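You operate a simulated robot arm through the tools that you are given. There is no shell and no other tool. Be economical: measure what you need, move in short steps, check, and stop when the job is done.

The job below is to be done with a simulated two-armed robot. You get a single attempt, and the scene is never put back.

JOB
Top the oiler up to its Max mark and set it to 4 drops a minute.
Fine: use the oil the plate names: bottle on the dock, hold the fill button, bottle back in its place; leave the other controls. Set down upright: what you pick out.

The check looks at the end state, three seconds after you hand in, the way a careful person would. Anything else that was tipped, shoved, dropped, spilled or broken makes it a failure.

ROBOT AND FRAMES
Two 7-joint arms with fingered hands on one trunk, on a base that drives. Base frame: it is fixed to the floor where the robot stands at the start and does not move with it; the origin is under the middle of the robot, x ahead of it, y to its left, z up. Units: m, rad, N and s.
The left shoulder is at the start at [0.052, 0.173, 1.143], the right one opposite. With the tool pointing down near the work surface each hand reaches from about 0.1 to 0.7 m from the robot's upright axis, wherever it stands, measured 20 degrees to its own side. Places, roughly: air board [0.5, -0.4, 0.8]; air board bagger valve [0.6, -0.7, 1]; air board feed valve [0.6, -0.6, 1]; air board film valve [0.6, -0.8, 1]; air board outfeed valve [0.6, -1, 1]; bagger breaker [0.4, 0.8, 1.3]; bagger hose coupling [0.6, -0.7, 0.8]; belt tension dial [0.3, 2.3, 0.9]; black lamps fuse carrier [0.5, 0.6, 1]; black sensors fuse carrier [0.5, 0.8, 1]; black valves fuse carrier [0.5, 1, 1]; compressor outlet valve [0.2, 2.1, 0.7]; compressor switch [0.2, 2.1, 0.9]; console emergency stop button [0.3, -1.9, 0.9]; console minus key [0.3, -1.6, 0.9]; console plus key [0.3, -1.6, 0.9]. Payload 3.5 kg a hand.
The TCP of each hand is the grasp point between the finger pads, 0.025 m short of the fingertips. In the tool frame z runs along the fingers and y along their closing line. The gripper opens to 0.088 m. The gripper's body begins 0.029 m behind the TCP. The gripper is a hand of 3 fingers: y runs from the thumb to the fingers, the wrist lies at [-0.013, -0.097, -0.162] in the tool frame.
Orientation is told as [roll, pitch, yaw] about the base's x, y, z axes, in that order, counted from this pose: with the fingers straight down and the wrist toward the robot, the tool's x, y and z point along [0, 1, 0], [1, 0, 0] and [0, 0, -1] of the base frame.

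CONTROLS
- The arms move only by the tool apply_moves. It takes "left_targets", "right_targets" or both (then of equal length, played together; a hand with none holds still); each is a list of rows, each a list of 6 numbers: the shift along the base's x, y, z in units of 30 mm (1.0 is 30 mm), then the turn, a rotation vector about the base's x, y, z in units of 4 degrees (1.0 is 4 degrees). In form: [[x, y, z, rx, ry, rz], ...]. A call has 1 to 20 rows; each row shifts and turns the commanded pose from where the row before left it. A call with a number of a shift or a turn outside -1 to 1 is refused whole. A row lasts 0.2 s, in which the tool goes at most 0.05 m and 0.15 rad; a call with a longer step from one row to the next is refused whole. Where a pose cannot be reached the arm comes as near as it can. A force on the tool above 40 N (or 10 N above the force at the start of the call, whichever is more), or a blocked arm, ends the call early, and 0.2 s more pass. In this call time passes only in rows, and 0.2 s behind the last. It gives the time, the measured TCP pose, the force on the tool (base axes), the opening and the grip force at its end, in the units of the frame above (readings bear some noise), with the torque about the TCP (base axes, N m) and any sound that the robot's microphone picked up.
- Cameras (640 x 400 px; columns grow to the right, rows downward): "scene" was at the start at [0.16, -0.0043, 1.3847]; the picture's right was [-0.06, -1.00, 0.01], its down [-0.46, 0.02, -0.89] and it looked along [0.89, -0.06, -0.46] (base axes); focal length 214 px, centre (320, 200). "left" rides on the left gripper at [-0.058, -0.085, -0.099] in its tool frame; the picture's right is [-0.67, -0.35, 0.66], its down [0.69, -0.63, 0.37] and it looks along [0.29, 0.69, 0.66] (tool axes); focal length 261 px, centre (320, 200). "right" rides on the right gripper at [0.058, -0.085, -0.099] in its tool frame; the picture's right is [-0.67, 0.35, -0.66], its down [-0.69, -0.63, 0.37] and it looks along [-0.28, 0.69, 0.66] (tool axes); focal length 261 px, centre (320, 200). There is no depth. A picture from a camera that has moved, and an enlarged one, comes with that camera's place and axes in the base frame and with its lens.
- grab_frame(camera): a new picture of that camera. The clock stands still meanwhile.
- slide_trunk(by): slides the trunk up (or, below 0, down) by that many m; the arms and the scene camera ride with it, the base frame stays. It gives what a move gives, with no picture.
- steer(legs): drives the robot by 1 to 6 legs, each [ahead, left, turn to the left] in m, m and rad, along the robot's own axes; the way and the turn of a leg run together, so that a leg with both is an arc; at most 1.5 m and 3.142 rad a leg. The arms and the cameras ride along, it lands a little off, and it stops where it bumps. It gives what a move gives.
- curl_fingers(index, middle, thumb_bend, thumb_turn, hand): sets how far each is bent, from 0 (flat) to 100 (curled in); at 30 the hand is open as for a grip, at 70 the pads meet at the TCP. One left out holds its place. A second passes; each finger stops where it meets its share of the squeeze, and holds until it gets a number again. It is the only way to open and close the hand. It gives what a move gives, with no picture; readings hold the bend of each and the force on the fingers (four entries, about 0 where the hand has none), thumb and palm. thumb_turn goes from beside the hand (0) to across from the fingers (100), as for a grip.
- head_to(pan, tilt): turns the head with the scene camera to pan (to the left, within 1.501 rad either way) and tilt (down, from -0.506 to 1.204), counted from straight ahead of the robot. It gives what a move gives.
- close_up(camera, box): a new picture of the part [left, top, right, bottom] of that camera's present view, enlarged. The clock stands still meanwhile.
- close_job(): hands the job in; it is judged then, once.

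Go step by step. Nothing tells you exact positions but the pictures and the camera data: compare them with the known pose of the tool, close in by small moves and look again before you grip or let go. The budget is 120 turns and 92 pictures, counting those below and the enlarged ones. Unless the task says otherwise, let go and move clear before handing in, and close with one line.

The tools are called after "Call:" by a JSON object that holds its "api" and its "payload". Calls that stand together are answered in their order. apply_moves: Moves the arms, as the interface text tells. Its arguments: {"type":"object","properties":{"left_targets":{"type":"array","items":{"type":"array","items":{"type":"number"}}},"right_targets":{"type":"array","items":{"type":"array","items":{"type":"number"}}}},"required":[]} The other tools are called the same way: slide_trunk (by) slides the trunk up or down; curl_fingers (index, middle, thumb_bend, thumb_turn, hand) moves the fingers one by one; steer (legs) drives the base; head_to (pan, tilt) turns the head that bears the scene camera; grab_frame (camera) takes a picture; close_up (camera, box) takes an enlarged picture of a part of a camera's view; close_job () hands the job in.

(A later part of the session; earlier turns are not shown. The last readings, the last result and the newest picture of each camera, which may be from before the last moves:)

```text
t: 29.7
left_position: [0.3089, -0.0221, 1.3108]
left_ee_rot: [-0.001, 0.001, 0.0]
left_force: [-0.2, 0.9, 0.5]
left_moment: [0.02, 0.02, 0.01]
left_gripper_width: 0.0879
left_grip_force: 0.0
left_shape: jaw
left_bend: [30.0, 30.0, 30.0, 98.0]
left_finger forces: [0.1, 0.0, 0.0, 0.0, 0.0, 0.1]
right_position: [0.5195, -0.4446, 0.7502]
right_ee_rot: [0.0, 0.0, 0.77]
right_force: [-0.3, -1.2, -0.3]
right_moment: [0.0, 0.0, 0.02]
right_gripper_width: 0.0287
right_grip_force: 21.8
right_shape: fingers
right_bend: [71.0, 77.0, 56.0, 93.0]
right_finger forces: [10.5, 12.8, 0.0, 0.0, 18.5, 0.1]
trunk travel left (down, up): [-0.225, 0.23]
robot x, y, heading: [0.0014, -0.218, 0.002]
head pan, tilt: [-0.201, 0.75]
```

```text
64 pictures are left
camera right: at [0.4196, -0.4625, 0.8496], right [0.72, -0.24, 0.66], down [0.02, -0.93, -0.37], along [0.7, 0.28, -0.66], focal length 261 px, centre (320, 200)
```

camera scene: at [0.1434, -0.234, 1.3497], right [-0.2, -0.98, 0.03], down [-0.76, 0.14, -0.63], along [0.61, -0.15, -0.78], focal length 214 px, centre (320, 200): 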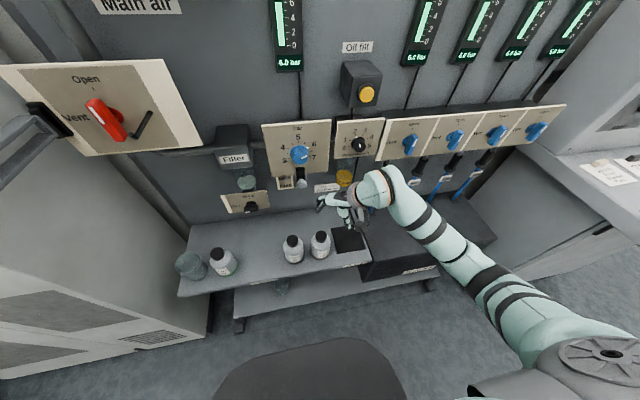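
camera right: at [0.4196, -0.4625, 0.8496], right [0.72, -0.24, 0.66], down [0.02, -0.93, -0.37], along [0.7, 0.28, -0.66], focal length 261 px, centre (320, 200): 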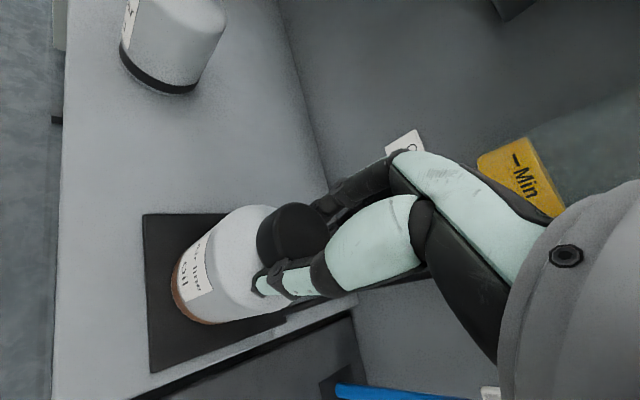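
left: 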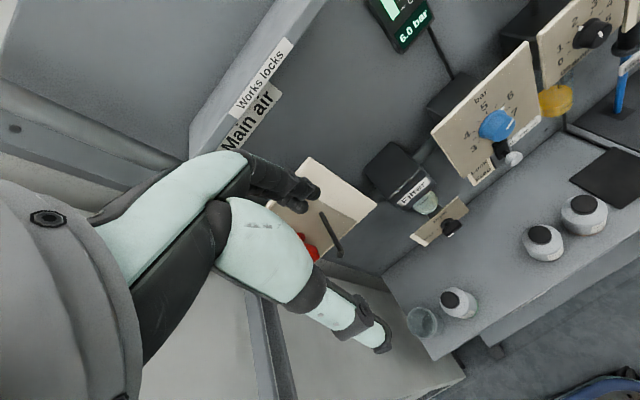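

The weight is already taken by the pad (pad ≈6 mm thick). A tiny step down, then I release.

Call:
{"api": "apply_moves", "payload": {"right_targets": [[0, 0, -0.07, 0, 0, 0]]}}

Call:
{"api": "curl_fingers", "payload": {"hand": "right", "index": 50, "middle": 50, "thumb_bend": 50}}

Call:
{"api": "curl_fingers", "payload": {"hand": "right", "index": 30, "middle": 30, "thumb_bend": 30}}

Call:
{"api": "grab_frame", "payload": {"camera": "right"}}

```text
t: 30.1
left_position: [0.3071, -0.0227, 1.3115]
left_ee_rot: [0.0, -0.001, 0.0]
left_force: [0.6, 0.2, 0.3]
left_moment: [0.0, -0.04, 0.02]
left_gripper_width: 0.0875
left_grip_force: 0.0
left_shape: jaw
left_bend: [30.0, 30.0, 30.0, 98.0]
left_finger forces: [0.1, 0.0, 0.2, 0.0, 0.0, 0.0]
right_position: [0.5187, -0.444, 0.7478]
right_ee_rot: [-0.002, -0.002, 0.767]
right_force: [0.6, -2.2, 7.5]
right_moment: [-0.06, 0.03, 0.04]
right_gripper_width: 0.0289
right_grip_force: 22.5
right_shape: fingers
right_bend: [71.0, 78.0, 56.0, 93.0]
right_finger forces: [10.5, 15.0, 0.0, 0.0, 19.6, 0.0]
trunk travel left (down, up): [-0.225, 0.23]
robot x, y, heading: [0.001, -0.2183, -0.002]
head pan, tilt: [-0.201, 0.75]
```

```text
t: 31.1
left_position: [0.3087, -0.0221, 1.3113]
left_ee_rot: [0.001, 0.001, -0.001]
left_force: [0.2, -0.5, 0.6]
left_moment: [-0.02, 0.01, 0.01]
left_gripper_width: 0.0878
left_grip_force: 0.2
left_shape: jaw
left_bend: [30.0, 30.0, 30.0, 98.0]
left_finger forces: [0.0, 0.1, 0.0, 0.1, 0.0, 0.1]
right_position: [0.519, -0.4455, 0.747]
right_ee_rot: [0.0, -0.001, 0.769]
right_force: [0.1, -1.1, 1.3]
right_moment: [-0.04, 0.01, -0.01]
right_gripper_width: 0.0424
right_grip_force: 0.3
right_shape: fingers
right_bend: [50.0, 50.0, 49.0, 97.0]
right_finger forces: [0.0, 0.0, 0.0, 0.0, 1.0, 0.0]
trunk travel left (down, up): [-0.225, 0.23]
robot x, y, heading: [0.0018, -0.2202, 0.003]
head pan, tilt: [-0.201, 0.75]
```

```text
t: 32.1
left_position: [0.3079, -0.0223, 1.3108]
left_ee_rot: [0.0, 0.0, 0.0]
left_force: [-0.2, 0.5, 0.2]
left_moment: [0.01, 0.01, 0.03]
left_gripper_width: 0.0876
left_grip_force: 0.2
left_shape: jaw
left_bend: [30.0, 30.0, 30.0, 98.0]
left_finger forces: [0.0, 0.0, 0.1, 0.0, 0.0, 0.0]
right_position: [0.5195, -0.4459, 0.746]
right_ee_rot: [0.0, -0.001, 0.77]
right_force: [-0.4, -0.6, 0.2]
right_moment: [0.01, 0.01, -0.02]
right_gripper_width: 0.0841
right_grip_force: 0.0
right_shape: fingers
right_bend: [30.0, 30.0, 30.0, 97.0]
right_finger forces: [0.1, 0.0, 0.1, 0.0, 0.0, 0.0]
trunk travel left (down, up): [-0.225, 0.23]
robot x, y, heading: [0.0013, -0.2231, 0.003]
head pan, tilt: [-0.201, 0.75]
```

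```text
63 pictures are left
camera right: at [0.4195, -0.4623, 0.8475], right [0.72, -0.24, 0.66], down [0.02, -0.93, -0.37], along [0.7, 0.28, -0.66], focal length 261 px, centre (320, 200)
```

right: 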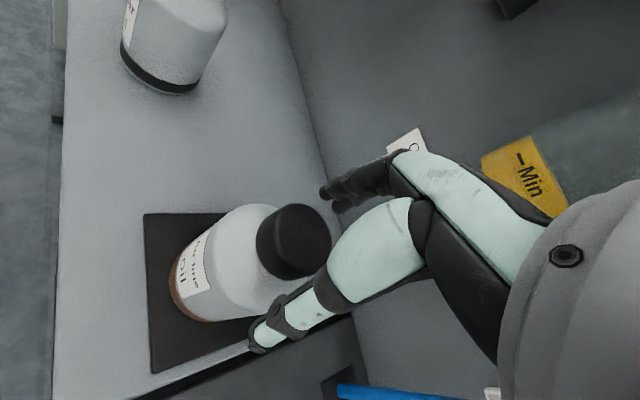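

Released and upright. I'll rise clear of the cap, back the base away 0.15 m for arm room, then raise the hand.

Call:
{"api": "apply_moves", "payload": {"right_targets": [[0, 0, 0.7, 0, 0, 0], [0, 0, 1, 0, 0, 0], [0, 0, 1, 0, 0, 0]]}}

Call:
{"api": "steer", "payload": {"legs": [[-0.15, 0, 0]]}}

Call:
{"api": "apply_moves", "payload": {"right_targets": [[0, 0, 1, 0, -1, 0], [0, 0, 1, 0, -1, 0], [0, 0, 1, 0, -1, 0], [0, 0, 1, 0, -1, 0], [0, 0, 1, 0, -1, 0], [0, 0, 1, 0, -1, 0], [0, 0, 1, 0, -1, 0], [0, 0, 0, 0, -1, 0], [0, 0, 0, 0, -1, 0], [0, 0, 0, 0, -1, 0], [0, 0, 0, 0, -1, 0]]}}

Call:
{"api": "grab_frame", "payload": {"camera": "scene"}}

```text
t: 32.9
left_position: [0.3078, -0.0222, 1.3115]
left_ee_rot: [0.0, -0.001, 0.001]
left_force: [-0.2, 0.1, 0.8]
left_moment: [0.0, 0.0, 0.02]
left_gripper_width: 0.0875
left_grip_force: 0.0
left_shape: jaw
left_bend: [30.0, 30.0, 30.0, 98.0]
left_finger forces: [0.0, 0.0, 0.0, 0.0, 0.0, 0.0]
right_position: [0.5189, -0.4451, 0.8282]
right_ee_rot: [-0.001, 0.001, 0.769]
right_force: [-0.1, -0.1, -0.9]
right_moment: [0.0, 0.0, -0.02]
right_gripper_width: 0.0846
right_grip_force: 0.1
right_shape: fingers
right_bend: [30.0, 30.0, 30.0, 97.0]
right_finger forces: [0.1, 0.1, 0.1, 0.0, 0.0, 0.0]
trunk travel left (down, up): [-0.225, 0.23]
robot x, y, heading: [0.0016, -0.2204, 0.003]
head pan, tilt: [-0.201, 0.75]
```

```text
t: 34.3
left_position: [0.1586, -0.0222, 1.3109]
left_ee_rot: [0.001, 0.002, 0.0]
left_force: [-0.4, -0.2, 0.9]
left_moment: [0.03, 0.01, 0.02]
left_gripper_width: 0.0879
left_grip_force: 0.0
left_shape: jaw
left_bend: [30.0, 30.0, 30.0, 98.0]
left_finger forces: [0.0, 0.0, 0.0, 0.0, 0.1, 0.0]
right_position: [0.3679, -0.4459, 0.8269]
right_ee_rot: [0.001, 0.0, 0.77]
right_force: [0.0, -0.6, -0.5]
right_moment: [-0.01, 0.0, -0.03]
right_gripper_width: 0.0844
right_grip_force: 0.1
right_shape: fingers
right_bend: [30.0, 30.0, 30.0, 97.0]
right_finger forces: [0.0, 0.0, 0.0, 0.0, 0.0, 0.0]
trunk travel left (down, up): [-0.225, 0.23]
robot x, y, heading: [-0.147, -0.2211, 0.003]
head pan, tilt: [-0.201, 0.75]
```

```text
t: 36.7
left_position: [0.1572, -0.0228, 1.3105]
left_ee_rot: [-0.001, 0.002, 0.001]
left_force: [0.2, -0.6, 0.2]
left_moment: [-0.02, 0.0, 0.0]
left_gripper_width: 0.0876
left_grip_force: 0.0
left_shape: jaw
left_bend: [30.0, 30.0, 30.0, 98.0]
left_finger forces: [0.0, 0.0, 0.0, 0.0, 0.0, 0.1]
right_position: [0.3671, -0.4459, 1.0386]
right_ee_rot: [-0.594, -0.524, 0.933]
right_force: [-0.8, 0.4, 1.0]
right_moment: [0.0, 0.05, 0.02]
right_gripper_width: 0.0845
right_grip_force: 0.0
right_shape: fingers
right_bend: [30.0, 30.0, 30.0, 97.0]
right_finger forces: [0.0, 0.0, 0.1, 0.0, 0.0, 0.0]
trunk travel left (down, up): [-0.225, 0.23]
robot x, y, heading: [-0.1531, -0.2204, -0.0]
head pan, tilt: [-0.201, 0.75]
```

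```text
62 pictures are left
camera scene: at [-0.0084, -0.2343, 1.3498], right [-0.2, -0.98, 0.03], down [-0.76, 0.14, -0.63], along [0.61, -0.15, -0.78], focal length 214 px, centre (320, 200)
```

scene: 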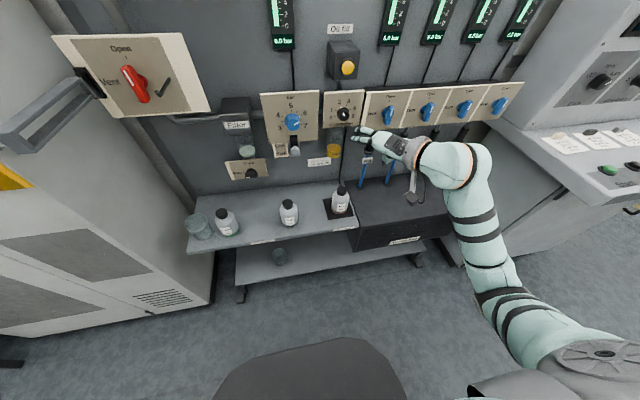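

The bottle stands upright on the dock. I'll finish turning the hand to point forward, at button height.

Call:
{"api": "apply_moves", "payload": {"right_targets": [[0, 0, 0.3, 0, -1, 0], [0, 0, 0.3, 0, -1, 0], [0, 0, 0.3, 0, -1, 0], [0, 0, 0.3, 0, -1, 0], [0, 0, 0.3, 0, -1, 0], [0, 0, 0.3, 0, -1, 0], [0, 0, 0.3, 0, -1, 0], [0, 0, 0.3, 0, -1, 0], [0, 0, 0.3, 0, -1, 0], [0, 0, 0.3, 0, -1, 0], [0, 0, 0, 0, -1, 0], [0, 0, 0, 0, -0.5, 0]]}}

Call:
{"api": "curl_fingers", "payload": {"hand": "right", "index": 70, "middle": 70, "thumb_bend": 70}}

Call:
{"api": "grab_frame", "payload": {"camera": "right"}}

Call:
{"api": "grab_frame", "payload": {"camera": "scene"}}

```text
t: 39.3
left_position: [0.157, -0.023, 1.3115]
left_ee_rot: [0.001, -0.001, 0.001]
left_force: [-0.3, 0.3, 0.8]
left_moment: [0.05, 0.0, 0.0]
left_gripper_width: 0.0876
left_grip_force: 0.0
left_shape: jaw
left_bend: [30.0, 30.0, 30.0, 98.0]
left_finger forces: [0.0, 0.1, 0.0, 0.1, 0.0, 0.0]
right_position: [0.3684, -0.4461, 1.1266]
right_ee_rot: [-1.572, -0.8, 1.572]
right_force: [0.3, 0.5, 0.1]
right_moment: [-0.04, 0.02, 0.0]
right_gripper_width: 0.0843
right_grip_force: 0.0
right_shape: fingers
right_bend: [30.0, 30.0, 30.0, 97.0]
right_finger forces: [0.0, 0.1, 0.0, 0.0, 0.0, 0.0]
trunk travel left (down, up): [-0.225, 0.23]
robot x, y, heading: [-0.1517, -0.2186, 0.002]
head pan, tilt: [-0.201, 0.75]
```

```text
t: 40.3
left_position: [0.1574, -0.0222, 1.3101]
left_ee_rot: [0.001, -0.001, 0.001]
left_force: [0.1, -0.6, -0.1]
left_moment: [0.02, -0.02, 0.0]
left_gripper_width: 0.0875
left_grip_force: 0.1
left_shape: jaw
left_bend: [30.0, 30.0, 30.0, 98.0]
left_finger forces: [0.0, 0.0, 0.0, 0.1, 0.0, 0.0]
right_position: [0.3672, -0.4461, 1.1274]
right_ee_rot: [-1.572, -0.801, 1.57]
right_force: [0.2, 0.0, -0.3]
right_moment: [-0.02, -0.01, 0.0]
right_gripper_width: 0.0
right_grip_force: 0.1
right_shape: fingers
right_bend: [70.0, 70.0, 70.0, 97.0]
right_finger forces: [0.0, 0.0, 0.0, 0.0, 0.1, 0.1]
trunk travel left (down, up): [-0.225, 0.23]
robot x, y, heading: [-0.1521, -0.219, 0.003]
head pan, tilt: [-0.201, 0.75]
```

```text
61 pictures are left
camera right: at [0.2697, -0.4634, 1.0277], right [-0.66, -0.24, 0.72], down [0.37, -0.93, 0.03], along [0.66, 0.28, 0.7], focal length 261 px, centre (320, 200)
```

right: 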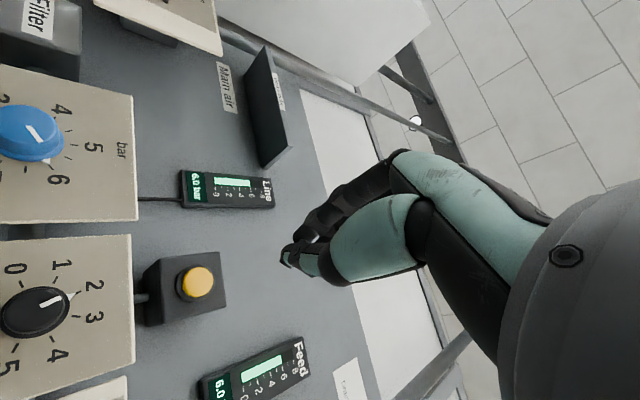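

```text
60 pictures are left
camera scene: at [-0.0083, -0.2343, 1.3497], right [-0.2, -0.98, 0.03], down [-0.76, 0.14, -0.63], along [0.61, -0.15, -0.78], focal length 214 px, centre (320, 200)
```

scene: 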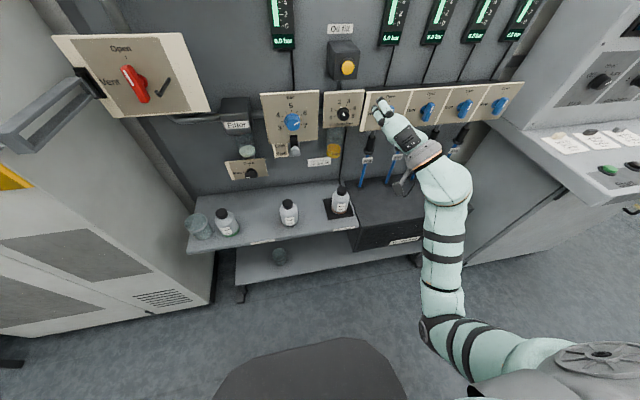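

Button re-estimated at about (0.59, -0.44, 1.132). I'll move the closed fingertips to about 4 cm in front of it.

Call:
{"api": "apply_moves", "payload": {"right_targets": [[1, 0.04, 0.03, 0, 0, 0], [1, 0.04, 0.03, 0, 0, 0], [1, 0.04, 0.03, 0, 0, 0], [1, 0.04, 0.03, 0, 0, 0], [0.8, 0.04, 0.03, 0, 0, 0]]}}

Call:
{"api": "grab_frame", "payload": {"camera": "right"}}

Call:
{"api": "close_up", "payload": {"camera": "scene", "box": [250, 20, 450, 170]}}

```text
t: 41.5
left_position: [0.1577, -0.023, 1.3107]
left_ee_rot: [0.0, 0.0, 0.003]
left_force: [0.2, 0.3, 0.7]
left_moment: [0.0, 0.0, -0.02]
left_gripper_width: 0.0876
left_grip_force: 0.2
left_shape: jaw
left_bend: [30.0, 30.0, 30.0, 98.0]
left_finger forces: [0.0, 0.0, 0.0, 0.1, 0.0, 0.1]
right_position: [0.5119, -0.4411, 1.131]
right_ee_rot: [-1.572, -0.8, 1.569]
right_force: [-0.3, -0.7, -0.1]
right_moment: [0.0, 0.01, 0.01]
right_gripper_width: 0.0001
right_grip_force: 0.0
right_shape: fingers
right_bend: [70.0, 70.0, 70.0, 97.0]
right_finger forces: [0.0, 0.1, 0.0, 0.0, 0.1, 0.0]
trunk travel left (down, up): [-0.225, 0.23]
robot x, y, heading: [-0.1524, -0.2204, 0.0]
head pan, tilt: [-0.201, 0.75]
```

```text
59 pictures are left
camera right: at [0.4144, -0.4577, 1.0319], right [-0.66, -0.24, 0.72], down [0.37, -0.93, 0.02], along [0.66, 0.28, 0.7], focal length 261 px, centre (320, 200)
```

right: 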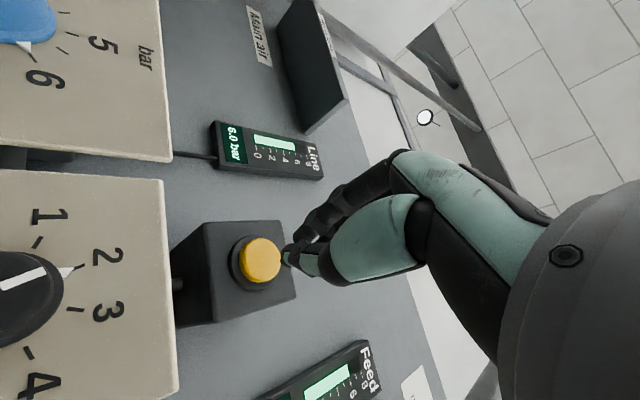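

```text
2.67 times, centred on (350, 95) of scene
camera zoom: at [-0.0077, -0.2343, 1.3497], right [-0.2, -0.98, 0.03], down [-0.76, 0.14, -0.63], along [0.61, -0.15, -0.78], focal length 572 px, centre (240, 480)
```

zoom: 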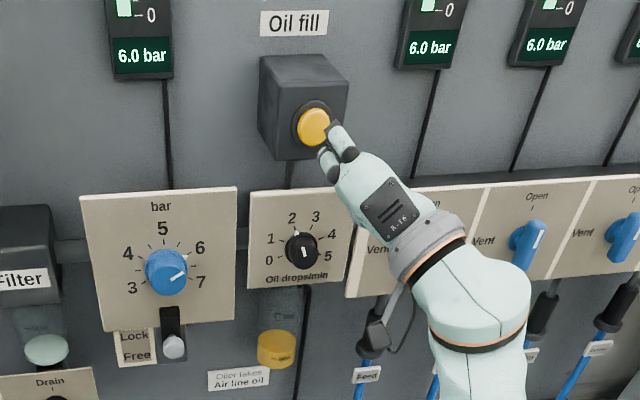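

The button face is about (0.584, -0.436, 1.134). Advancing slowly until contact.

Call:
{"api": "apply_moves", "payload": {"right_targets": [[0.4, 0.13, 0.1, 0, 0, 0], [0.4, 0, 0, 0, 0, 0], [0.3, 0, 0, 0, 0, 0]]}}

Call:
{"api": "grab_frame", "payload": {"camera": "right"}}

Call:
{"api": "close_up", "payload": {"camera": "scene", "box": [310, 40, 390, 100]}}

```text
t: 42.3
left_position: [0.1564, -0.023, 1.3099]
left_ee_rot: [0.0, 0.0, 0.002]
left_force: [0.0, -0.8, -0.5]
left_moment: [-0.01, -0.02, 0.0]
left_gripper_width: 0.0875
left_grip_force: 0.0
left_shape: jaw
left_bend: [30.0, 30.0, 30.0, 98.0]
left_finger forces: [0.1, 0.0, 0.0, 0.0, 0.0, 0.0]
right_position: [0.5446, -0.4371, 1.136]
right_ee_rot: [-1.57, -0.801, 1.57]
right_force: [-1.0, 0.0, 1.1]
right_moment: [0.01, 0.03, 0.02]
right_gripper_width: 0.0
right_grip_force: 0.0
right_shape: fingers
right_bend: [70.0, 70.0, 70.0, 97.0]
right_finger forces: [0.0, 0.1, 0.1, 0.1, 0.2, 0.0]
trunk travel left (down, up): [-0.225, 0.23]
robot x, y, heading: [-0.149, -0.2198, 0.0]
head pan, tilt: [-0.201, 0.75]
```

```text
57 pictures are left
camera right: at [0.4471, -0.4533, 1.0352], right [-0.66, -0.24, 0.72], down [0.37, -0.93, 0.03], along [0.66, 0.28, 0.7], focal length 261 px, centre (320, 200)
```

right: 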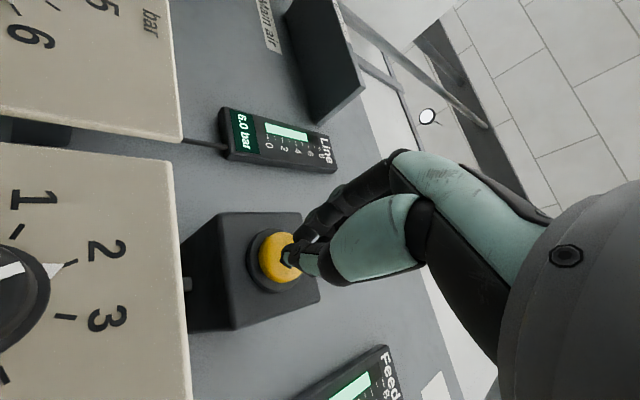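

```text
6.67 times, centred on (350, 70) of scene
camera zoom: at [-0.0082, -0.2343, 1.3497], right [-0.2, -0.98, 0.03], down [-0.76, 0.14, -0.63], along [0.61, -0.15, -0.78], focal length 1430 px, centre (120, 1067)
```

zoom: 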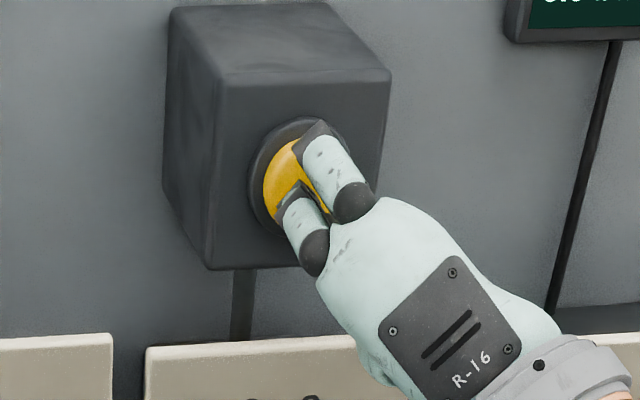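

Well aligned. Pressing forward in small steps.

Call:
{"api": "apply_moves", "payload": {"right_targets": [[0.25, 0.05, -0.03, 0, 0, 0]]}}

Call:
{"api": "close_up", "payload": {"camera": "scene", "box": [310, 40, 390, 100]}}

```text
t: 42.7
left_position: [0.1561, -0.0223, 1.3111]
left_ee_rot: [0.001, 0.0, 0.001]
left_force: [-0.4, -0.4, -0.5]
left_moment: [0.04, 0.02, 0.05]
left_gripper_width: 0.0875
left_grip_force: 0.0
left_shape: jaw
left_bend: [30.0, 30.0, 30.0, 98.0]
left_finger forces: [0.0, 0.1, 0.0, 0.0, 0.0, 0.1]
right_position: [0.5522, -0.4347, 1.1341]
right_ee_rot: [-1.57, -0.8, 1.569]
right_force: [0.5, -0.3, -0.2]
right_moment: [0.0, -0.02, -0.02]
right_gripper_width: 0.0002
right_grip_force: 0.0
right_shape: fingers
right_bend: [70.0, 70.0, 70.0, 97.0]
right_finger forces: [0.0, 0.1, 0.1, 0.0, 0.1, 0.1]
trunk travel left (down, up): [-0.225, 0.23]
robot x, y, heading: [-0.1519, -0.2148, -0.001]
head pan, tilt: [-0.201, 0.75]
```

```text
6.67 times, centred on (350, 70) of scene
camera zoom: at [-0.0079, -0.2342, 1.3497], right [-0.2, -0.98, 0.03], down [-0.76, 0.14, -0.63], along [0.61, -0.15, -0.78], focal length 1430 px, centre (120, 1067)
```

zoom: 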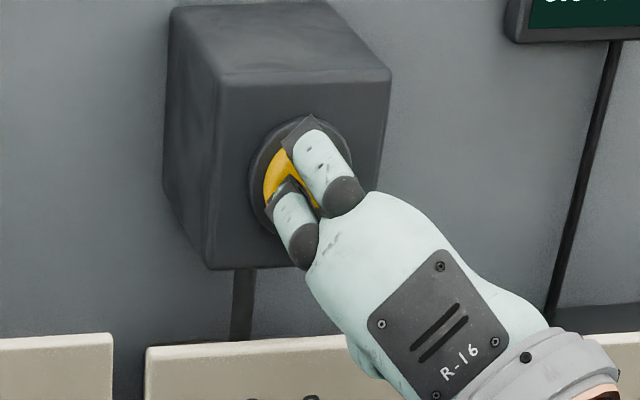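

The finger tips ride slightly high; I'll shift down 4 mm while advancing.

Call:
{"api": "apply_moves", "payload": {"right_targets": [[0.17, 0, -0.15, 0, 0, 0]]}}

Call:
{"api": "close_up", "payload": {"camera": "scene", "box": [310, 40, 390, 100]}}

Call:
{"api": "close_up", "payload": {"camera": "right", "box": [180, 180, 360, 320]}}

```text
t: 43.1
left_position: [0.1559, -0.0223, 1.31]
left_ee_rot: [-0.001, -0.002, 0.002]
left_force: [-0.2, -0.2, 0.7]
left_moment: [0.0, -0.01, -0.02]
left_gripper_width: 0.0876
left_grip_force: 0.1
left_shape: jaw
left_bend: [30.0, 30.0, 30.0, 98.0]
left_finger forces: [0.1, 0.0, 0.0, 0.0, 0.0, 0.0]
right_position: [0.556, -0.4345, 1.1301]
right_ee_rot: [-1.57, -0.802, 1.572]
right_force: [-1.8, 0.3, 1.7]
right_moment: [-0.02, 0.03, 0.0]
right_gripper_width: 0.0001
right_grip_force: 0.2
right_shape: fingers
right_bend: [70.0, 70.0, 70.0, 98.0]
right_finger forces: [0.6, 0.1, 0.1, 0.0, 1.4, 0.0]
trunk travel left (down, up): [-0.225, 0.23]
robot x, y, heading: [-0.1535, -0.2216, 0.001]
head pan, tilt: [-0.201, 0.75]
heard: click
```

```text
6.67 times, centred on (350, 70) of scene
camera zoom: at [-0.0089, -0.2343, 1.3498], right [-0.2, -0.98, 0.03], down [-0.76, 0.14, -0.63], along [0.61, -0.15, -0.78], focal length 1430 px, centre (120, 1067)
```

zoom: 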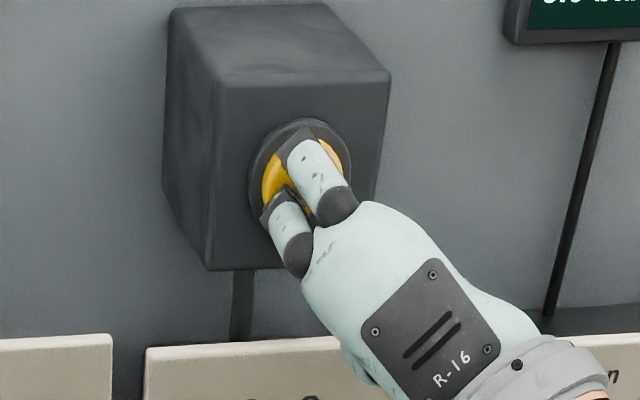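

```text
2.86 times, centred on (270, 250) of right
camera zoom: at [0.4589, -0.4519, 1.0301], right [-0.66, -0.24, 0.72], down [0.37, -0.93, 0.03], along [0.66, 0.28, 0.7], focal length 745 px, centre (463, 57)
```

zoom: 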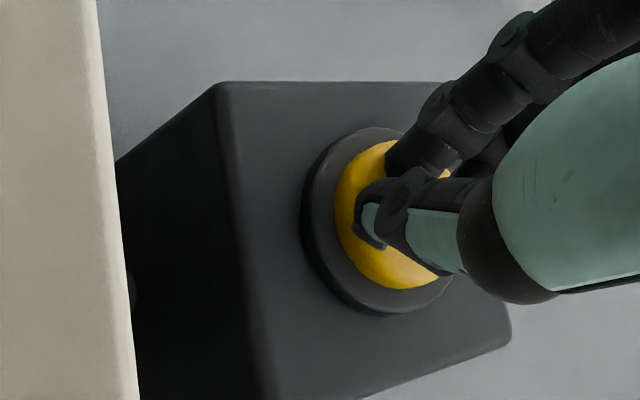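

A click: the button is pressed. Checking the bowl level.

Call:
{"api": "close_up", "payload": {"camera": "scene", "box": [310, 115, 370, 165]}}

Call:
{"api": "apply_moves", "payload": {"right_targets": [[0.05, 0, 0, 0, 0, 0], [0, 0, 0, 0, 0, 0], [0, 0, 0, 0, 0, 0]]}}

Call:
{"api": "close_up", "payload": {"camera": "scene", "box": [310, 115, 370, 165]}}

```text
8.00 times, centred on (340, 140) of scene
camera zoom: at [-0.0089, -0.2343, 1.3498], right [-0.2, -0.98, 0.03], down [-0.76, 0.14, -0.63], along [0.61, -0.15, -0.78], focal length 1716 px, centre (160, 680)
```

zoom: 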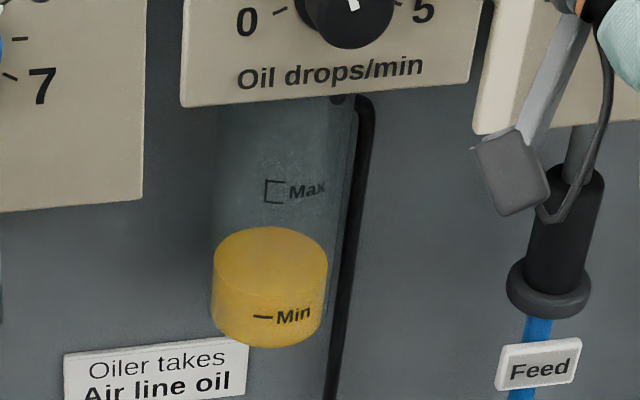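

```text
t: 43.9
left_position: [0.1568, -0.0219, 1.3109]
left_ee_rot: [0.0, 0.001, 0.002]
left_force: [0.2, 0.9, -0.2]
left_moment: [-0.01, -0.02, 0.0]
left_gripper_width: 0.0877
left_grip_force: 0.1
left_shape: jaw
left_bend: [30.0, 30.0, 30.0, 98.0]
left_finger forces: [0.0, 0.0, 0.1, 0.0, 0.1, 0.0]
right_position: [0.5571, -0.4345, 1.1312]
right_ee_rot: [-1.571, -0.8, 1.571]
right_force: [-3.1, 0.7, 0.3]
right_moment: [-0.01, 0.06, 0.02]
right_gripper_width: 0.0
right_grip_force: 1.6
right_shape: fingers
right_bend: [70.0, 70.0, 70.0, 98.0]
right_finger forces: [0.9, 0.1, 0.1, 0.1, 2.0, 0.0]
trunk travel left (down, up): [-0.225, 0.23]
robot x, y, heading: [-0.152, -0.2218, -0.003]
head pan, tilt: [-0.201, 0.75]
```

```text
8.00 times, centred on (340, 140) of scene
camera zoom: at [-0.009, -0.2342, 1.3498], right [-0.2, -0.98, 0.03], down [-0.76, 0.14, -0.63], along [0.61, -0.15, -0.78], focal length 1716 px, centre (160, 680)
```

zoom: 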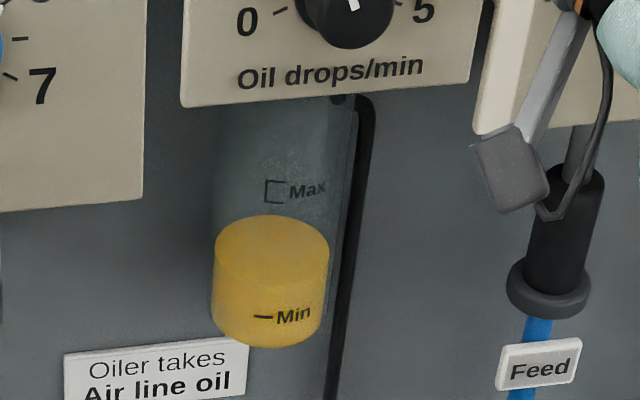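

The level is rising about 15 px/s in this view and needs roughly 85 px more. Holding for 3.6 s and checking.

Call:
{"api": "apply_moves", "payload": {"right_targets": [[0, 0, 0, 0, 0, 0], [0, 0, 0, 0, 0, 0], [0, 0, 0, 0, 0, 0], [0, 0, 0, 0, 0, 0], [0, 0, 0, 0, 0, 0], [0, 0, 0, 0, 0, 0], [0, 0, 0, 0, 0, 0], [0, 0, 0, 0, 0, 0], [0, 0, 0, 0, 0, 0], [0, 0, 0, 0, 0, 0], [0, 0, 0, 0, 0, 0], [0, 0, 0, 0, 0, 0], [0, 0, 0, 0, 0, 0], [0, 0, 0, 0, 0, 0], [0, 0, 0, 0, 0, 0], [0, 0, 0, 0, 0, 0], [0, 0, 0, 0, 0, 0]]}}

Call:
{"api": "close_up", "payload": {"camera": "scene", "box": [310, 115, 370, 165]}}

```text
t: 47.5
left_position: [0.1563, -0.0241, 1.3106]
left_ee_rot: [0.001, 0.0, 0.002]
left_force: [0.1, -0.1, 0.0]
left_moment: [0.01, -0.04, -0.01]
left_gripper_width: 0.0873
left_grip_force: 0.0
left_shape: jaw
left_bend: [30.0, 30.0, 30.0, 98.0]
left_finger forces: [0.1, 0.0, 0.0, 0.1, 0.1, 0.1]
right_position: [0.5569, -0.4346, 1.1316]
right_ee_rot: [-1.57, -0.801, 1.571]
right_force: [-3.5, 0.8, 0.1]
right_moment: [0.02, 0.02, -0.02]
right_gripper_width: 0.0
right_grip_force: 1.3
right_shape: fingers
right_bend: [70.0, 70.0, 70.0, 98.0]
right_finger forces: [0.9, 0.0, 0.0, 0.1, 2.1, 0.0]
trunk travel left (down, up): [-0.225, 0.23]
robot x, y, heading: [-0.1506, -0.2235, 0.005]
head pan, tilt: [-0.201, 0.75]
```

```text
8.00 times, centred on (340, 140) of scene
camera zoom: at [-0.009, -0.2343, 1.3498], right [-0.2, -0.98, 0.03], down [-0.76, 0.14, -0.63], along [0.61, -0.15, -0.78], focal length 1716 px, centre (160, 680)
```

zoom: 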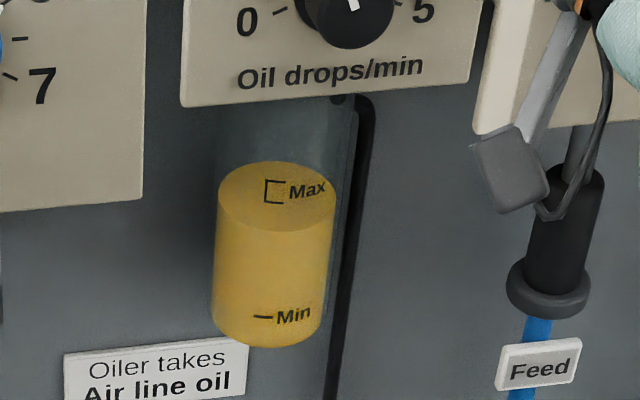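

Call:
{"api": "close_up", "payload": {"camera": "scene", "box": [328, 130, 358, 150]}}

Call:
{"api": "grab_frame", "payload": {"camera": "left"}}

```text
16.00 times, centred on (343, 140) of scene
camera zoom: at [-0.009, -0.2343, 1.3498], right [-0.2, -0.98, 0.03], down [-0.76, 0.14, -0.63], along [0.61, -0.15, -0.78], focal length 3432 px, centre (-48, 1160)
```

zoom: 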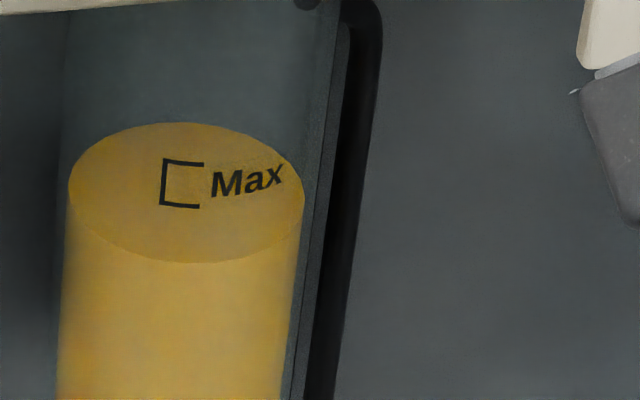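

```text
48 pictures are left
camera left: at [0.0716, -0.0813, 1.4104], right [-0.35, -0.67, -0.66], down [-0.63, 0.68, -0.37], along [0.69, 0.29, -0.66], focal length 261 px, centre (320, 200)
```

left: 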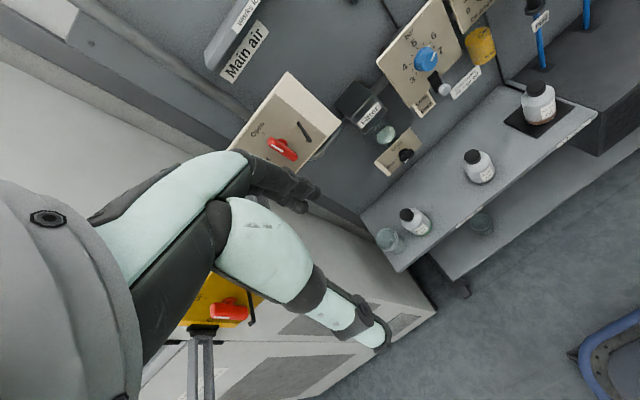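

The oil's front edge needs about 78 more px at ~31 px/s (16× view), with the Max bracket ±24 px. Holding 2.6 s more.

Call:
{"api": "apply_moves", "payload": {"right_targets": [[0, 0, 0, 0, 0, 0], [0, 0, 0, 0, 0, 0], [0, 0, 0, 0, 0, 0], [0, 0, 0, 0, 0, 0], [0, 0, 0, 0, 0, 0], [0, 0, 0, 0, 0, 0], [0, 0, 0, 0, 0, 0], [0, 0, 0, 0, 0, 0], [0, 0, 0, 0, 0, 0], [0, 0, 0, 0, 0, 0], [0, 0, 0, 0, 0, 0]]}}

Call:
{"api": "close_up", "payload": {"camera": "scene", "box": [328, 130, 358, 150]}}

```text
t: 49.9
left_position: [0.156, -0.0229, 1.3103]
left_ee_rot: [-0.001, 0.0, 0.001]
left_force: [0.3, 0.4, 1.5]
left_moment: [-0.02, -0.04, 0.02]
left_gripper_width: 0.0878
left_grip_force: 0.0
left_shape: jaw
left_bend: [30.0, 30.0, 30.0, 98.0]
left_finger forces: [0.0, 0.1, 0.0, 0.0, 0.0, 0.1]
right_position: [0.5576, -0.4346, 1.1302]
right_ee_rot: [-1.571, -0.8, 1.571]
right_force: [-3.5, 0.7, -0.5]
right_moment: [0.01, 0.04, 0.01]
right_gripper_width: 0.0003
right_grip_force: 2.0
right_shape: fingers
right_bend: [70.0, 70.0, 70.0, 98.0]
right_finger forces: [1.0, 0.0, 0.0, 0.0, 2.1, 0.0]
trunk travel left (down, up): [-0.225, 0.23]
robot x, y, heading: [-0.1469, -0.2168, 0.008]
head pan, tilt: [-0.201, 0.75]
```

```text
16.00 times, centred on (343, 140) of scene
camera zoom: at [-0.009, -0.2343, 1.3498], right [-0.2, -0.98, 0.03], down [-0.76, 0.14, -0.63], along [0.61, -0.15, -0.78], focal length 3432 px, centre (-48, 1160)
```

zoom: 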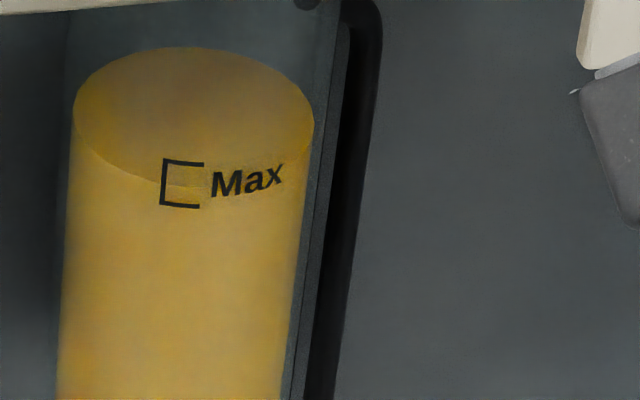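

The oil edge sits mid-bracket. Releasing the button straight back.

Call:
{"api": "apply_moves", "payload": {"right_targets": [[-1, 0, 0, 0, 0, 0], [-1, 0, 0, 0, 0, 0], [-1, 0, 0, 0, 0, 0]]}}

Call:
{"api": "close_up", "payload": {"camera": "scene", "box": [310, 90, 370, 150]}}

Call:
{"api": "grab_frame", "payload": {"camera": "right"}}

```text
t: 50.7
left_position: [0.1556, -0.0222, 1.3108]
left_ee_rot: [-0.002, 0.0, 0.002]
left_force: [-0.3, -0.1, -0.3]
left_moment: [0.01, -0.02, -0.02]
left_gripper_width: 0.0876
left_grip_force: 0.0
left_shape: jaw
left_bend: [30.0, 30.0, 30.0, 98.0]
left_finger forces: [0.0, 0.0, 0.0, 0.0, 0.0, 0.0]
right_position: [0.4683, -0.4328, 1.1306]
right_ee_rot: [-1.57, -0.802, 1.573]
right_force: [-1.0, -0.2, -0.4]
right_moment: [-0.02, 0.03, -0.02]
right_gripper_width: 0.0001
right_grip_force: 0.0
right_shape: fingers
right_bend: [70.0, 70.0, 70.0, 98.0]
right_finger forces: [0.0, 0.1, 0.0, 0.0, 0.0, 0.1]
trunk travel left (down, up): [-0.225, 0.23]
robot x, y, heading: [-0.1533, -0.2172, -0.004]
head pan, tilt: [-0.201, 0.75]
```

```text
6.67 times, centred on (340, 120) of scene
camera zoom: at [-0.0087, -0.2339, 1.3498], right [-0.2, -0.98, 0.03], down [-0.76, 0.13, -0.63], along [0.61, -0.15, -0.78], focal length 1430 px, centre (187, 733)
```

zoom: 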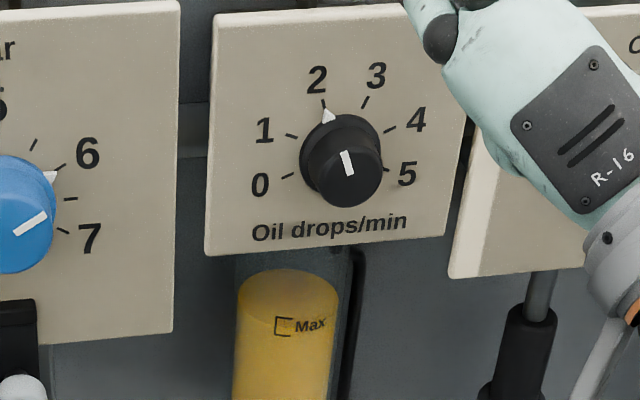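

```text
45 pictures are left
camera right: at [0.3706, -0.4508, 1.0302], right [-0.66, -0.24, 0.72], down [0.37, -0.93, 0.03], along [0.66, 0.28, 0.7], focal length 261 px, centre (320, 200)
```

right: 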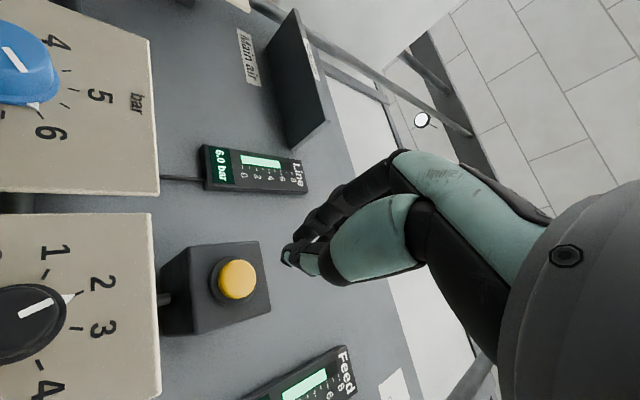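

Oil level holds at Max. Next the drops knob: I'll open the hand slightly, twist to a start angle and come in front of it.

Call:
{"api": "curl_fingers", "payload": {"hand": "right", "index": 38, "middle": 38, "thumb_bend": 38}}

Call:
{"api": "apply_moves", "payload": {"right_targets": [[0, -0.05, -0.75, -1, 0, 0], [0, -0.05, -0.75, -1, 0, 0], [0, -0.05, -0.75, -1, 0, 0], [0, -0.05, -0.75, -1, 0, 0], [0, -0.05, -0.75, -1, 0, 0], [0, -0.05, -0.75, -1, 0, 0]]}}

Call:
{"api": "grab_frame", "payload": {"camera": "right"}}

Call:
{"api": "close_up", "payload": {"camera": "scene", "box": [270, 60, 430, 160]}}

```text
t: 51.7
left_position: [0.1557, -0.0228, 1.3111]
left_ee_rot: [0.0, 0.0, 0.002]
left_force: [-0.4, 1.2, 0.3]
left_moment: [0.0, -0.01, -0.02]
left_gripper_width: 0.0877
left_grip_force: 0.1
left_shape: jaw
left_bend: [30.0, 30.0, 30.0, 98.0]
left_finger forces: [0.0, 0.0, 0.0, 0.0, 0.0, 0.0]
right_position: [0.4686, -0.4329, 1.1303]
right_ee_rot: [-1.571, -0.802, 1.572]
right_force: [-1.2, -0.2, -0.8]
right_moment: [-0.01, -0.01, 0.01]
right_gripper_width: 0.0672
right_grip_force: 0.0
right_shape: fingers
right_bend: [38.0, 38.0, 38.0, 98.0]
right_finger forces: [0.0, 0.1, 0.1, 0.1, 0.1, 0.0]
trunk travel left (down, up): [-0.225, 0.23]
robot x, y, heading: [-0.1551, -0.2198, 0.005]
head pan, tilt: [-0.201, 0.75]
```

```text
t: 53.1
left_position: [0.1574, -0.0234, 1.3109]
left_ee_rot: [0.0, 0.0, 0.002]
left_force: [0.8, -0.1, -0.7]
left_moment: [0.0, -0.02, 0.0]
left_gripper_width: 0.0879
left_grip_force: 0.1
left_shape: jaw
left_bend: [30.0, 30.0, 30.0, 98.0]
left_finger forces: [0.0, 0.1, 0.1, 0.1, 0.1, 0.0]
right_position: [0.4673, -0.4437, 0.995]
right_ee_rot: [-1.572, -0.38, 1.571]
right_force: [0.0, 0.1, -1.2]
right_moment: [0.0, 0.04, -0.02]
right_gripper_width: 0.0674
right_grip_force: 0.1
right_shape: fingers
right_bend: [38.0, 38.0, 38.0, 98.0]
right_finger forces: [0.1, 0.0, 0.0, 0.0, 0.1, 0.0]
trunk travel left (down, up): [-0.225, 0.23]
robot x, y, heading: [-0.154, -0.2184, 0.003]
head pan, tilt: [-0.201, 0.75]
```

```text
44 pictures are left
camera right: at [0.3706, -0.501, 0.9102], right [-0.66, 0.07, 0.75], down [0.37, -0.84, 0.4], along [0.66, 0.54, 0.52], focal length 261 px, centre (320, 200)
```

right: 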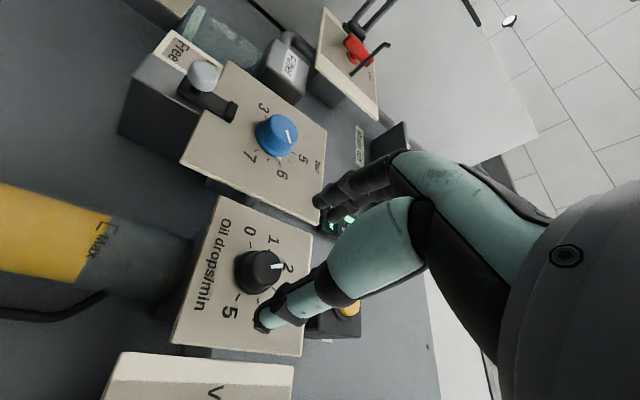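

```text
4.00 times, centred on (350, 110) of scene
camera zoom: at [-0.0082, -0.2346, 1.3497], right [-0.2, -0.98, 0.03], down [-0.76, 0.14, -0.63], along [0.61, -0.14, -0.78], focal length 858 px, centre (200, 560)
```

zoom: 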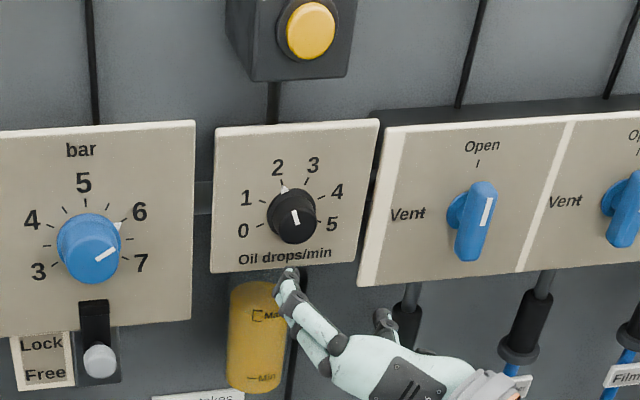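

The oil edge also sits in the Max bracket from this angle. Knob estimate about (0.575, -0.437, 1.0); I'll close in with open fingers and refine.

Call:
{"api": "apply_moves", "payload": {"right_targets": [[0.8, 0.1, 0.1, 0, 0, 0], [0.7, 0.1, 0.07, 0, 0, 0]]}}

Call:
{"api": "grab_frame", "payload": {"camera": "right"}}

Call:
{"api": "close_up", "payload": {"camera": "scene", "box": [300, 70, 400, 145]}}

```text
t: 53.7
left_position: [0.157, -0.0232, 1.311]
left_ee_rot: [-0.001, -0.001, 0.002]
left_force: [0.4, -0.1, 0.8]
left_moment: [-0.03, 0.01, -0.01]
left_gripper_width: 0.0875
left_grip_force: 0.1
left_shape: jaw
left_bend: [30.0, 30.0, 30.0, 98.0]
left_finger forces: [0.0, 0.0, 0.1, 0.0, 0.0, 0.0]
right_position: [0.5131, -0.4374, 0.9997]
right_ee_rot: [-1.569, -0.383, 1.572]
right_force: [-0.2, 0.2, -0.3]
right_moment: [-0.05, 0.01, 0.0]
right_gripper_width: 0.0674
right_grip_force: 0.1
right_shape: fingers
right_bend: [38.0, 38.0, 38.0, 98.0]
right_finger forces: [0.0, 0.0, 0.0, 0.1, 0.0, 0.0]
trunk travel left (down, up): [-0.225, 0.23]
robot x, y, heading: [-0.152, -0.218, -0.001]
head pan, tilt: [-0.201, 0.75]
```

```text
42 pictures are left
camera right: at [0.4162, -0.495, 0.9154], right [-0.66, 0.07, 0.75], down [0.37, -0.84, 0.4], along [0.66, 0.54, 0.52], focal length 261 px, centre (320, 200)
```

right: 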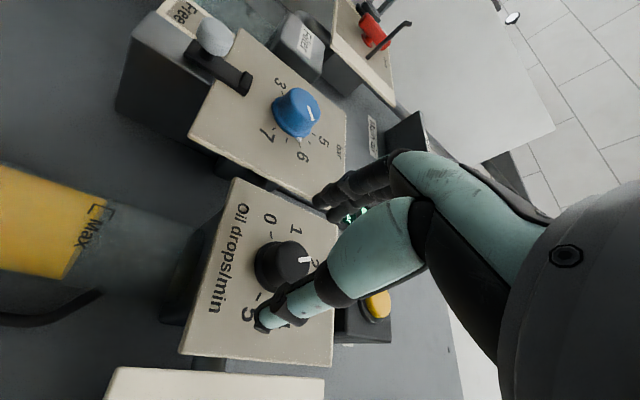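

```text
5.33 times, centred on (350, 108) of scene
camera zoom: at [-0.0077, -0.2342, 1.3497], right [-0.2, -0.98, 0.03], down [-0.76, 0.14, -0.63], along [0.61, -0.15, -0.78], focal length 1144 px, centre (160, 693)
```

zoom: 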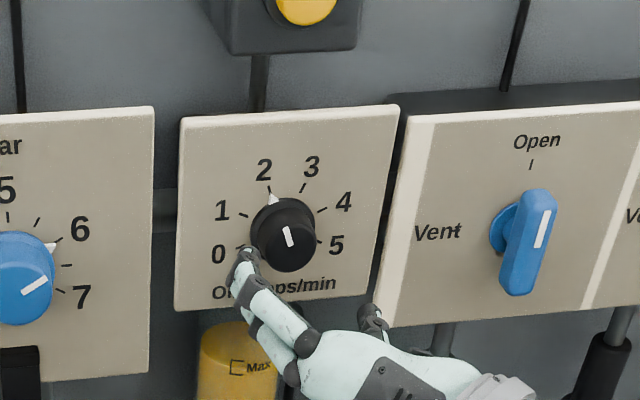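

Knob face is about (0.575, -0.436, 1.008). Moving up 7 mm and forward to straddle it.

Call:
{"api": "apply_moves", "payload": {"right_targets": [[0.6, 0.03, 0.25, 0, 0, 0], [0.6, 0, 0, 0, 0, 0]]}}

Call:
{"api": "grab_frame", "payload": {"camera": "right"}}

Call:
{"api": "close_up", "payload": {"camera": "scene", "box": [310, 80, 380, 130]}}

```text
t: 54.3
left_position: [0.1565, -0.0226, 1.3106]
left_ee_rot: [-0.001, 0.002, 0.001]
left_force: [0.5, 0.3, -0.2]
left_moment: [-0.03, 0.0, 0.0]
left_gripper_width: 0.0878
left_grip_force: 0.0
left_shape: jaw
left_bend: [30.0, 30.0, 30.0, 98.0]
left_finger forces: [0.0, 0.0, 0.1, 0.1, 0.0, 0.0]
right_position: [0.549, -0.4348, 1.0076]
right_ee_rot: [-1.572, -0.381, 1.57]
right_force: [-0.1, -0.3, 0.4]
right_moment: [0.06, 0.01, -0.02]
right_gripper_width: 0.0674
right_grip_force: 0.0
right_shape: fingers
right_bend: [38.0, 38.0, 38.0, 98.0]
right_finger forces: [0.0, 0.0, 0.1, 0.1, 0.0, 0.0]
trunk travel left (down, up): [-0.225, 0.23]
robot x, y, heading: [-0.1486, -0.2179, 0.006]
head pan, tilt: [-0.201, 0.75]
```

```text
40 pictures are left
camera right: at [0.4526, -0.4932, 0.9232], right [-0.66, 0.07, 0.75], down [0.37, -0.84, 0.4], along [0.66, 0.54, 0.52], focal length 261 px, centre (320, 200)
```

right: 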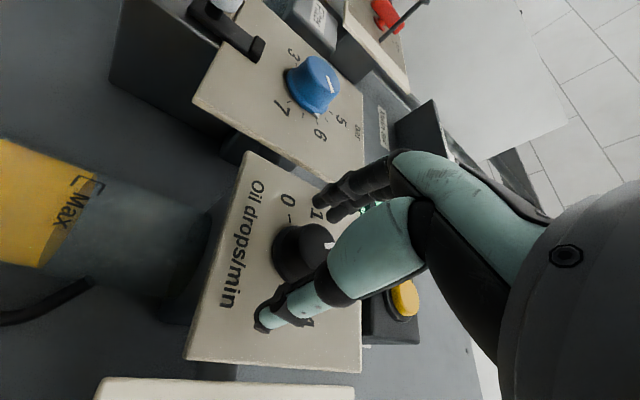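

```text
8.00 times, centred on (345, 105) of scene
camera zoom: at [-0.0076, -0.2341, 1.3497], right [-0.2, -0.98, 0.03], down [-0.76, 0.14, -0.63], along [0.61, -0.15, -0.78], focal length 1716 px, centre (120, 960)
```

zoom: 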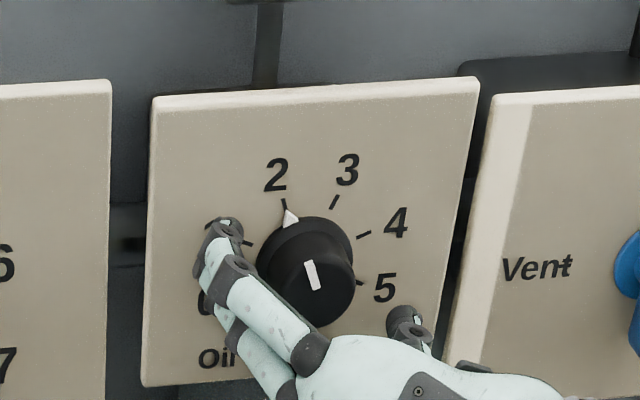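

Fingers straddle the knob. Advancing 12 mm then closing lightly.

Call:
{"api": "apply_moves", "payload": {"right_targets": [[0.4, 0, 0, 0, 0, 0]]}}

Call:
{"api": "curl_fingers", "payload": {"hand": "right", "index": 58, "middle": 58, "thumb_bend": 58}}

Call:
{"api": "grab_frame", "payload": {"camera": "right"}}

Call:
{"api": "close_up", "payload": {"camera": "scene", "box": [310, 80, 380, 130]}}

```text
t: 54.7
left_position: [0.152, -0.0231, 1.3122]
left_ee_rot: [0.0, -0.005, 0.0]
left_force: [-1.6, -0.2, 0.0]
left_moment: [0.01, 0.0, 0.03]
left_gripper_width: 0.0877
left_grip_force: 0.0
left_shape: jaw
left_bend: [30.0, 30.0, 30.0, 98.0]
left_finger forces: [0.0, 0.1, 0.0, 0.0, 0.0, 0.1]
right_position: [0.5579, -0.436, 1.0095]
right_ee_rot: [-1.572, -0.382, 1.572]
right_force: [-12.8, 0.4, -3.1]
right_moment: [-0.14, -0.26, 0.48]
right_gripper_width: 0.0677
right_grip_force: 6.5
right_shape: fingers
right_bend: [38.0, 37.0, 38.0, 98.0]
right_finger forces: [0.0, 13.6, 0.0, 0.1, 0.0, 0.1]
trunk travel left (down, up): [-0.225, 0.23]
robot x, y, heading: [-0.1535, -0.2175, -0.003]
head pan, tilt: [-0.201, 0.75]
```

```text
t: 55.7
left_position: [0.1507, -0.0211, 1.3121]
left_ee_rot: [0.0, -0.006, 0.001]
left_force: [0.4, 0.4, 0.5]
left_moment: [0.04, 0.0, -0.01]
left_gripper_width: 0.0877
left_grip_force: 0.1
left_shape: jaw
left_bend: [30.0, 30.0, 30.0, 98.0]
left_finger forces: [0.1, 0.0, 0.0, 0.0, 0.1, 0.1]
right_position: [0.556, -0.4346, 1.0119]
right_ee_rot: [-1.576, -0.381, 1.575]
right_force: [-30.8, 10.7, -4.1]
right_moment: [-0.29, -0.58, 1.31]
right_gripper_width: 0.0273
right_grip_force: 15.9
right_shape: fingers
right_bend: [57.0, 43.0, 56.0, 97.0]
right_finger forces: [0.0, 31.4, 0.0, 0.1, 0.2, 0.0]
trunk travel left (down, up): [-0.225, 0.23]
robot x, y, heading: [-0.154, -0.2152, 0.002]
head pan, tilt: [-0.201, 0.75]
```

```text
38 pictures are left
camera right: at [0.4592, -0.4913, 0.927], right [-0.66, 0.07, 0.75], down [0.36, -0.84, 0.4], along [0.66, 0.54, 0.53], focal length 261 px, centre (320, 200)
```

right: 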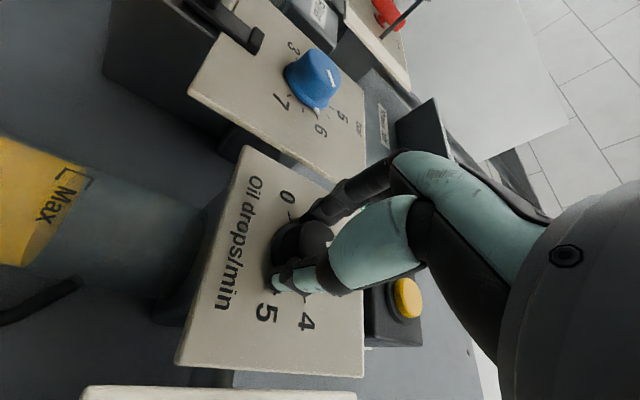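

```text
8.00 times, centred on (345, 105) of scene
camera zoom: at [-0.015, -0.232, 1.3505], right [-0.2, -0.98, 0.03], down [-0.76, 0.13, -0.64], along [0.62, -0.15, -0.77], focal length 1716 px, centre (120, 960)
```

zoom: 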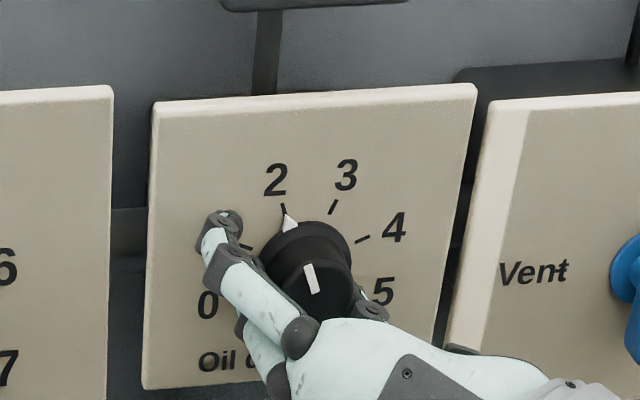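

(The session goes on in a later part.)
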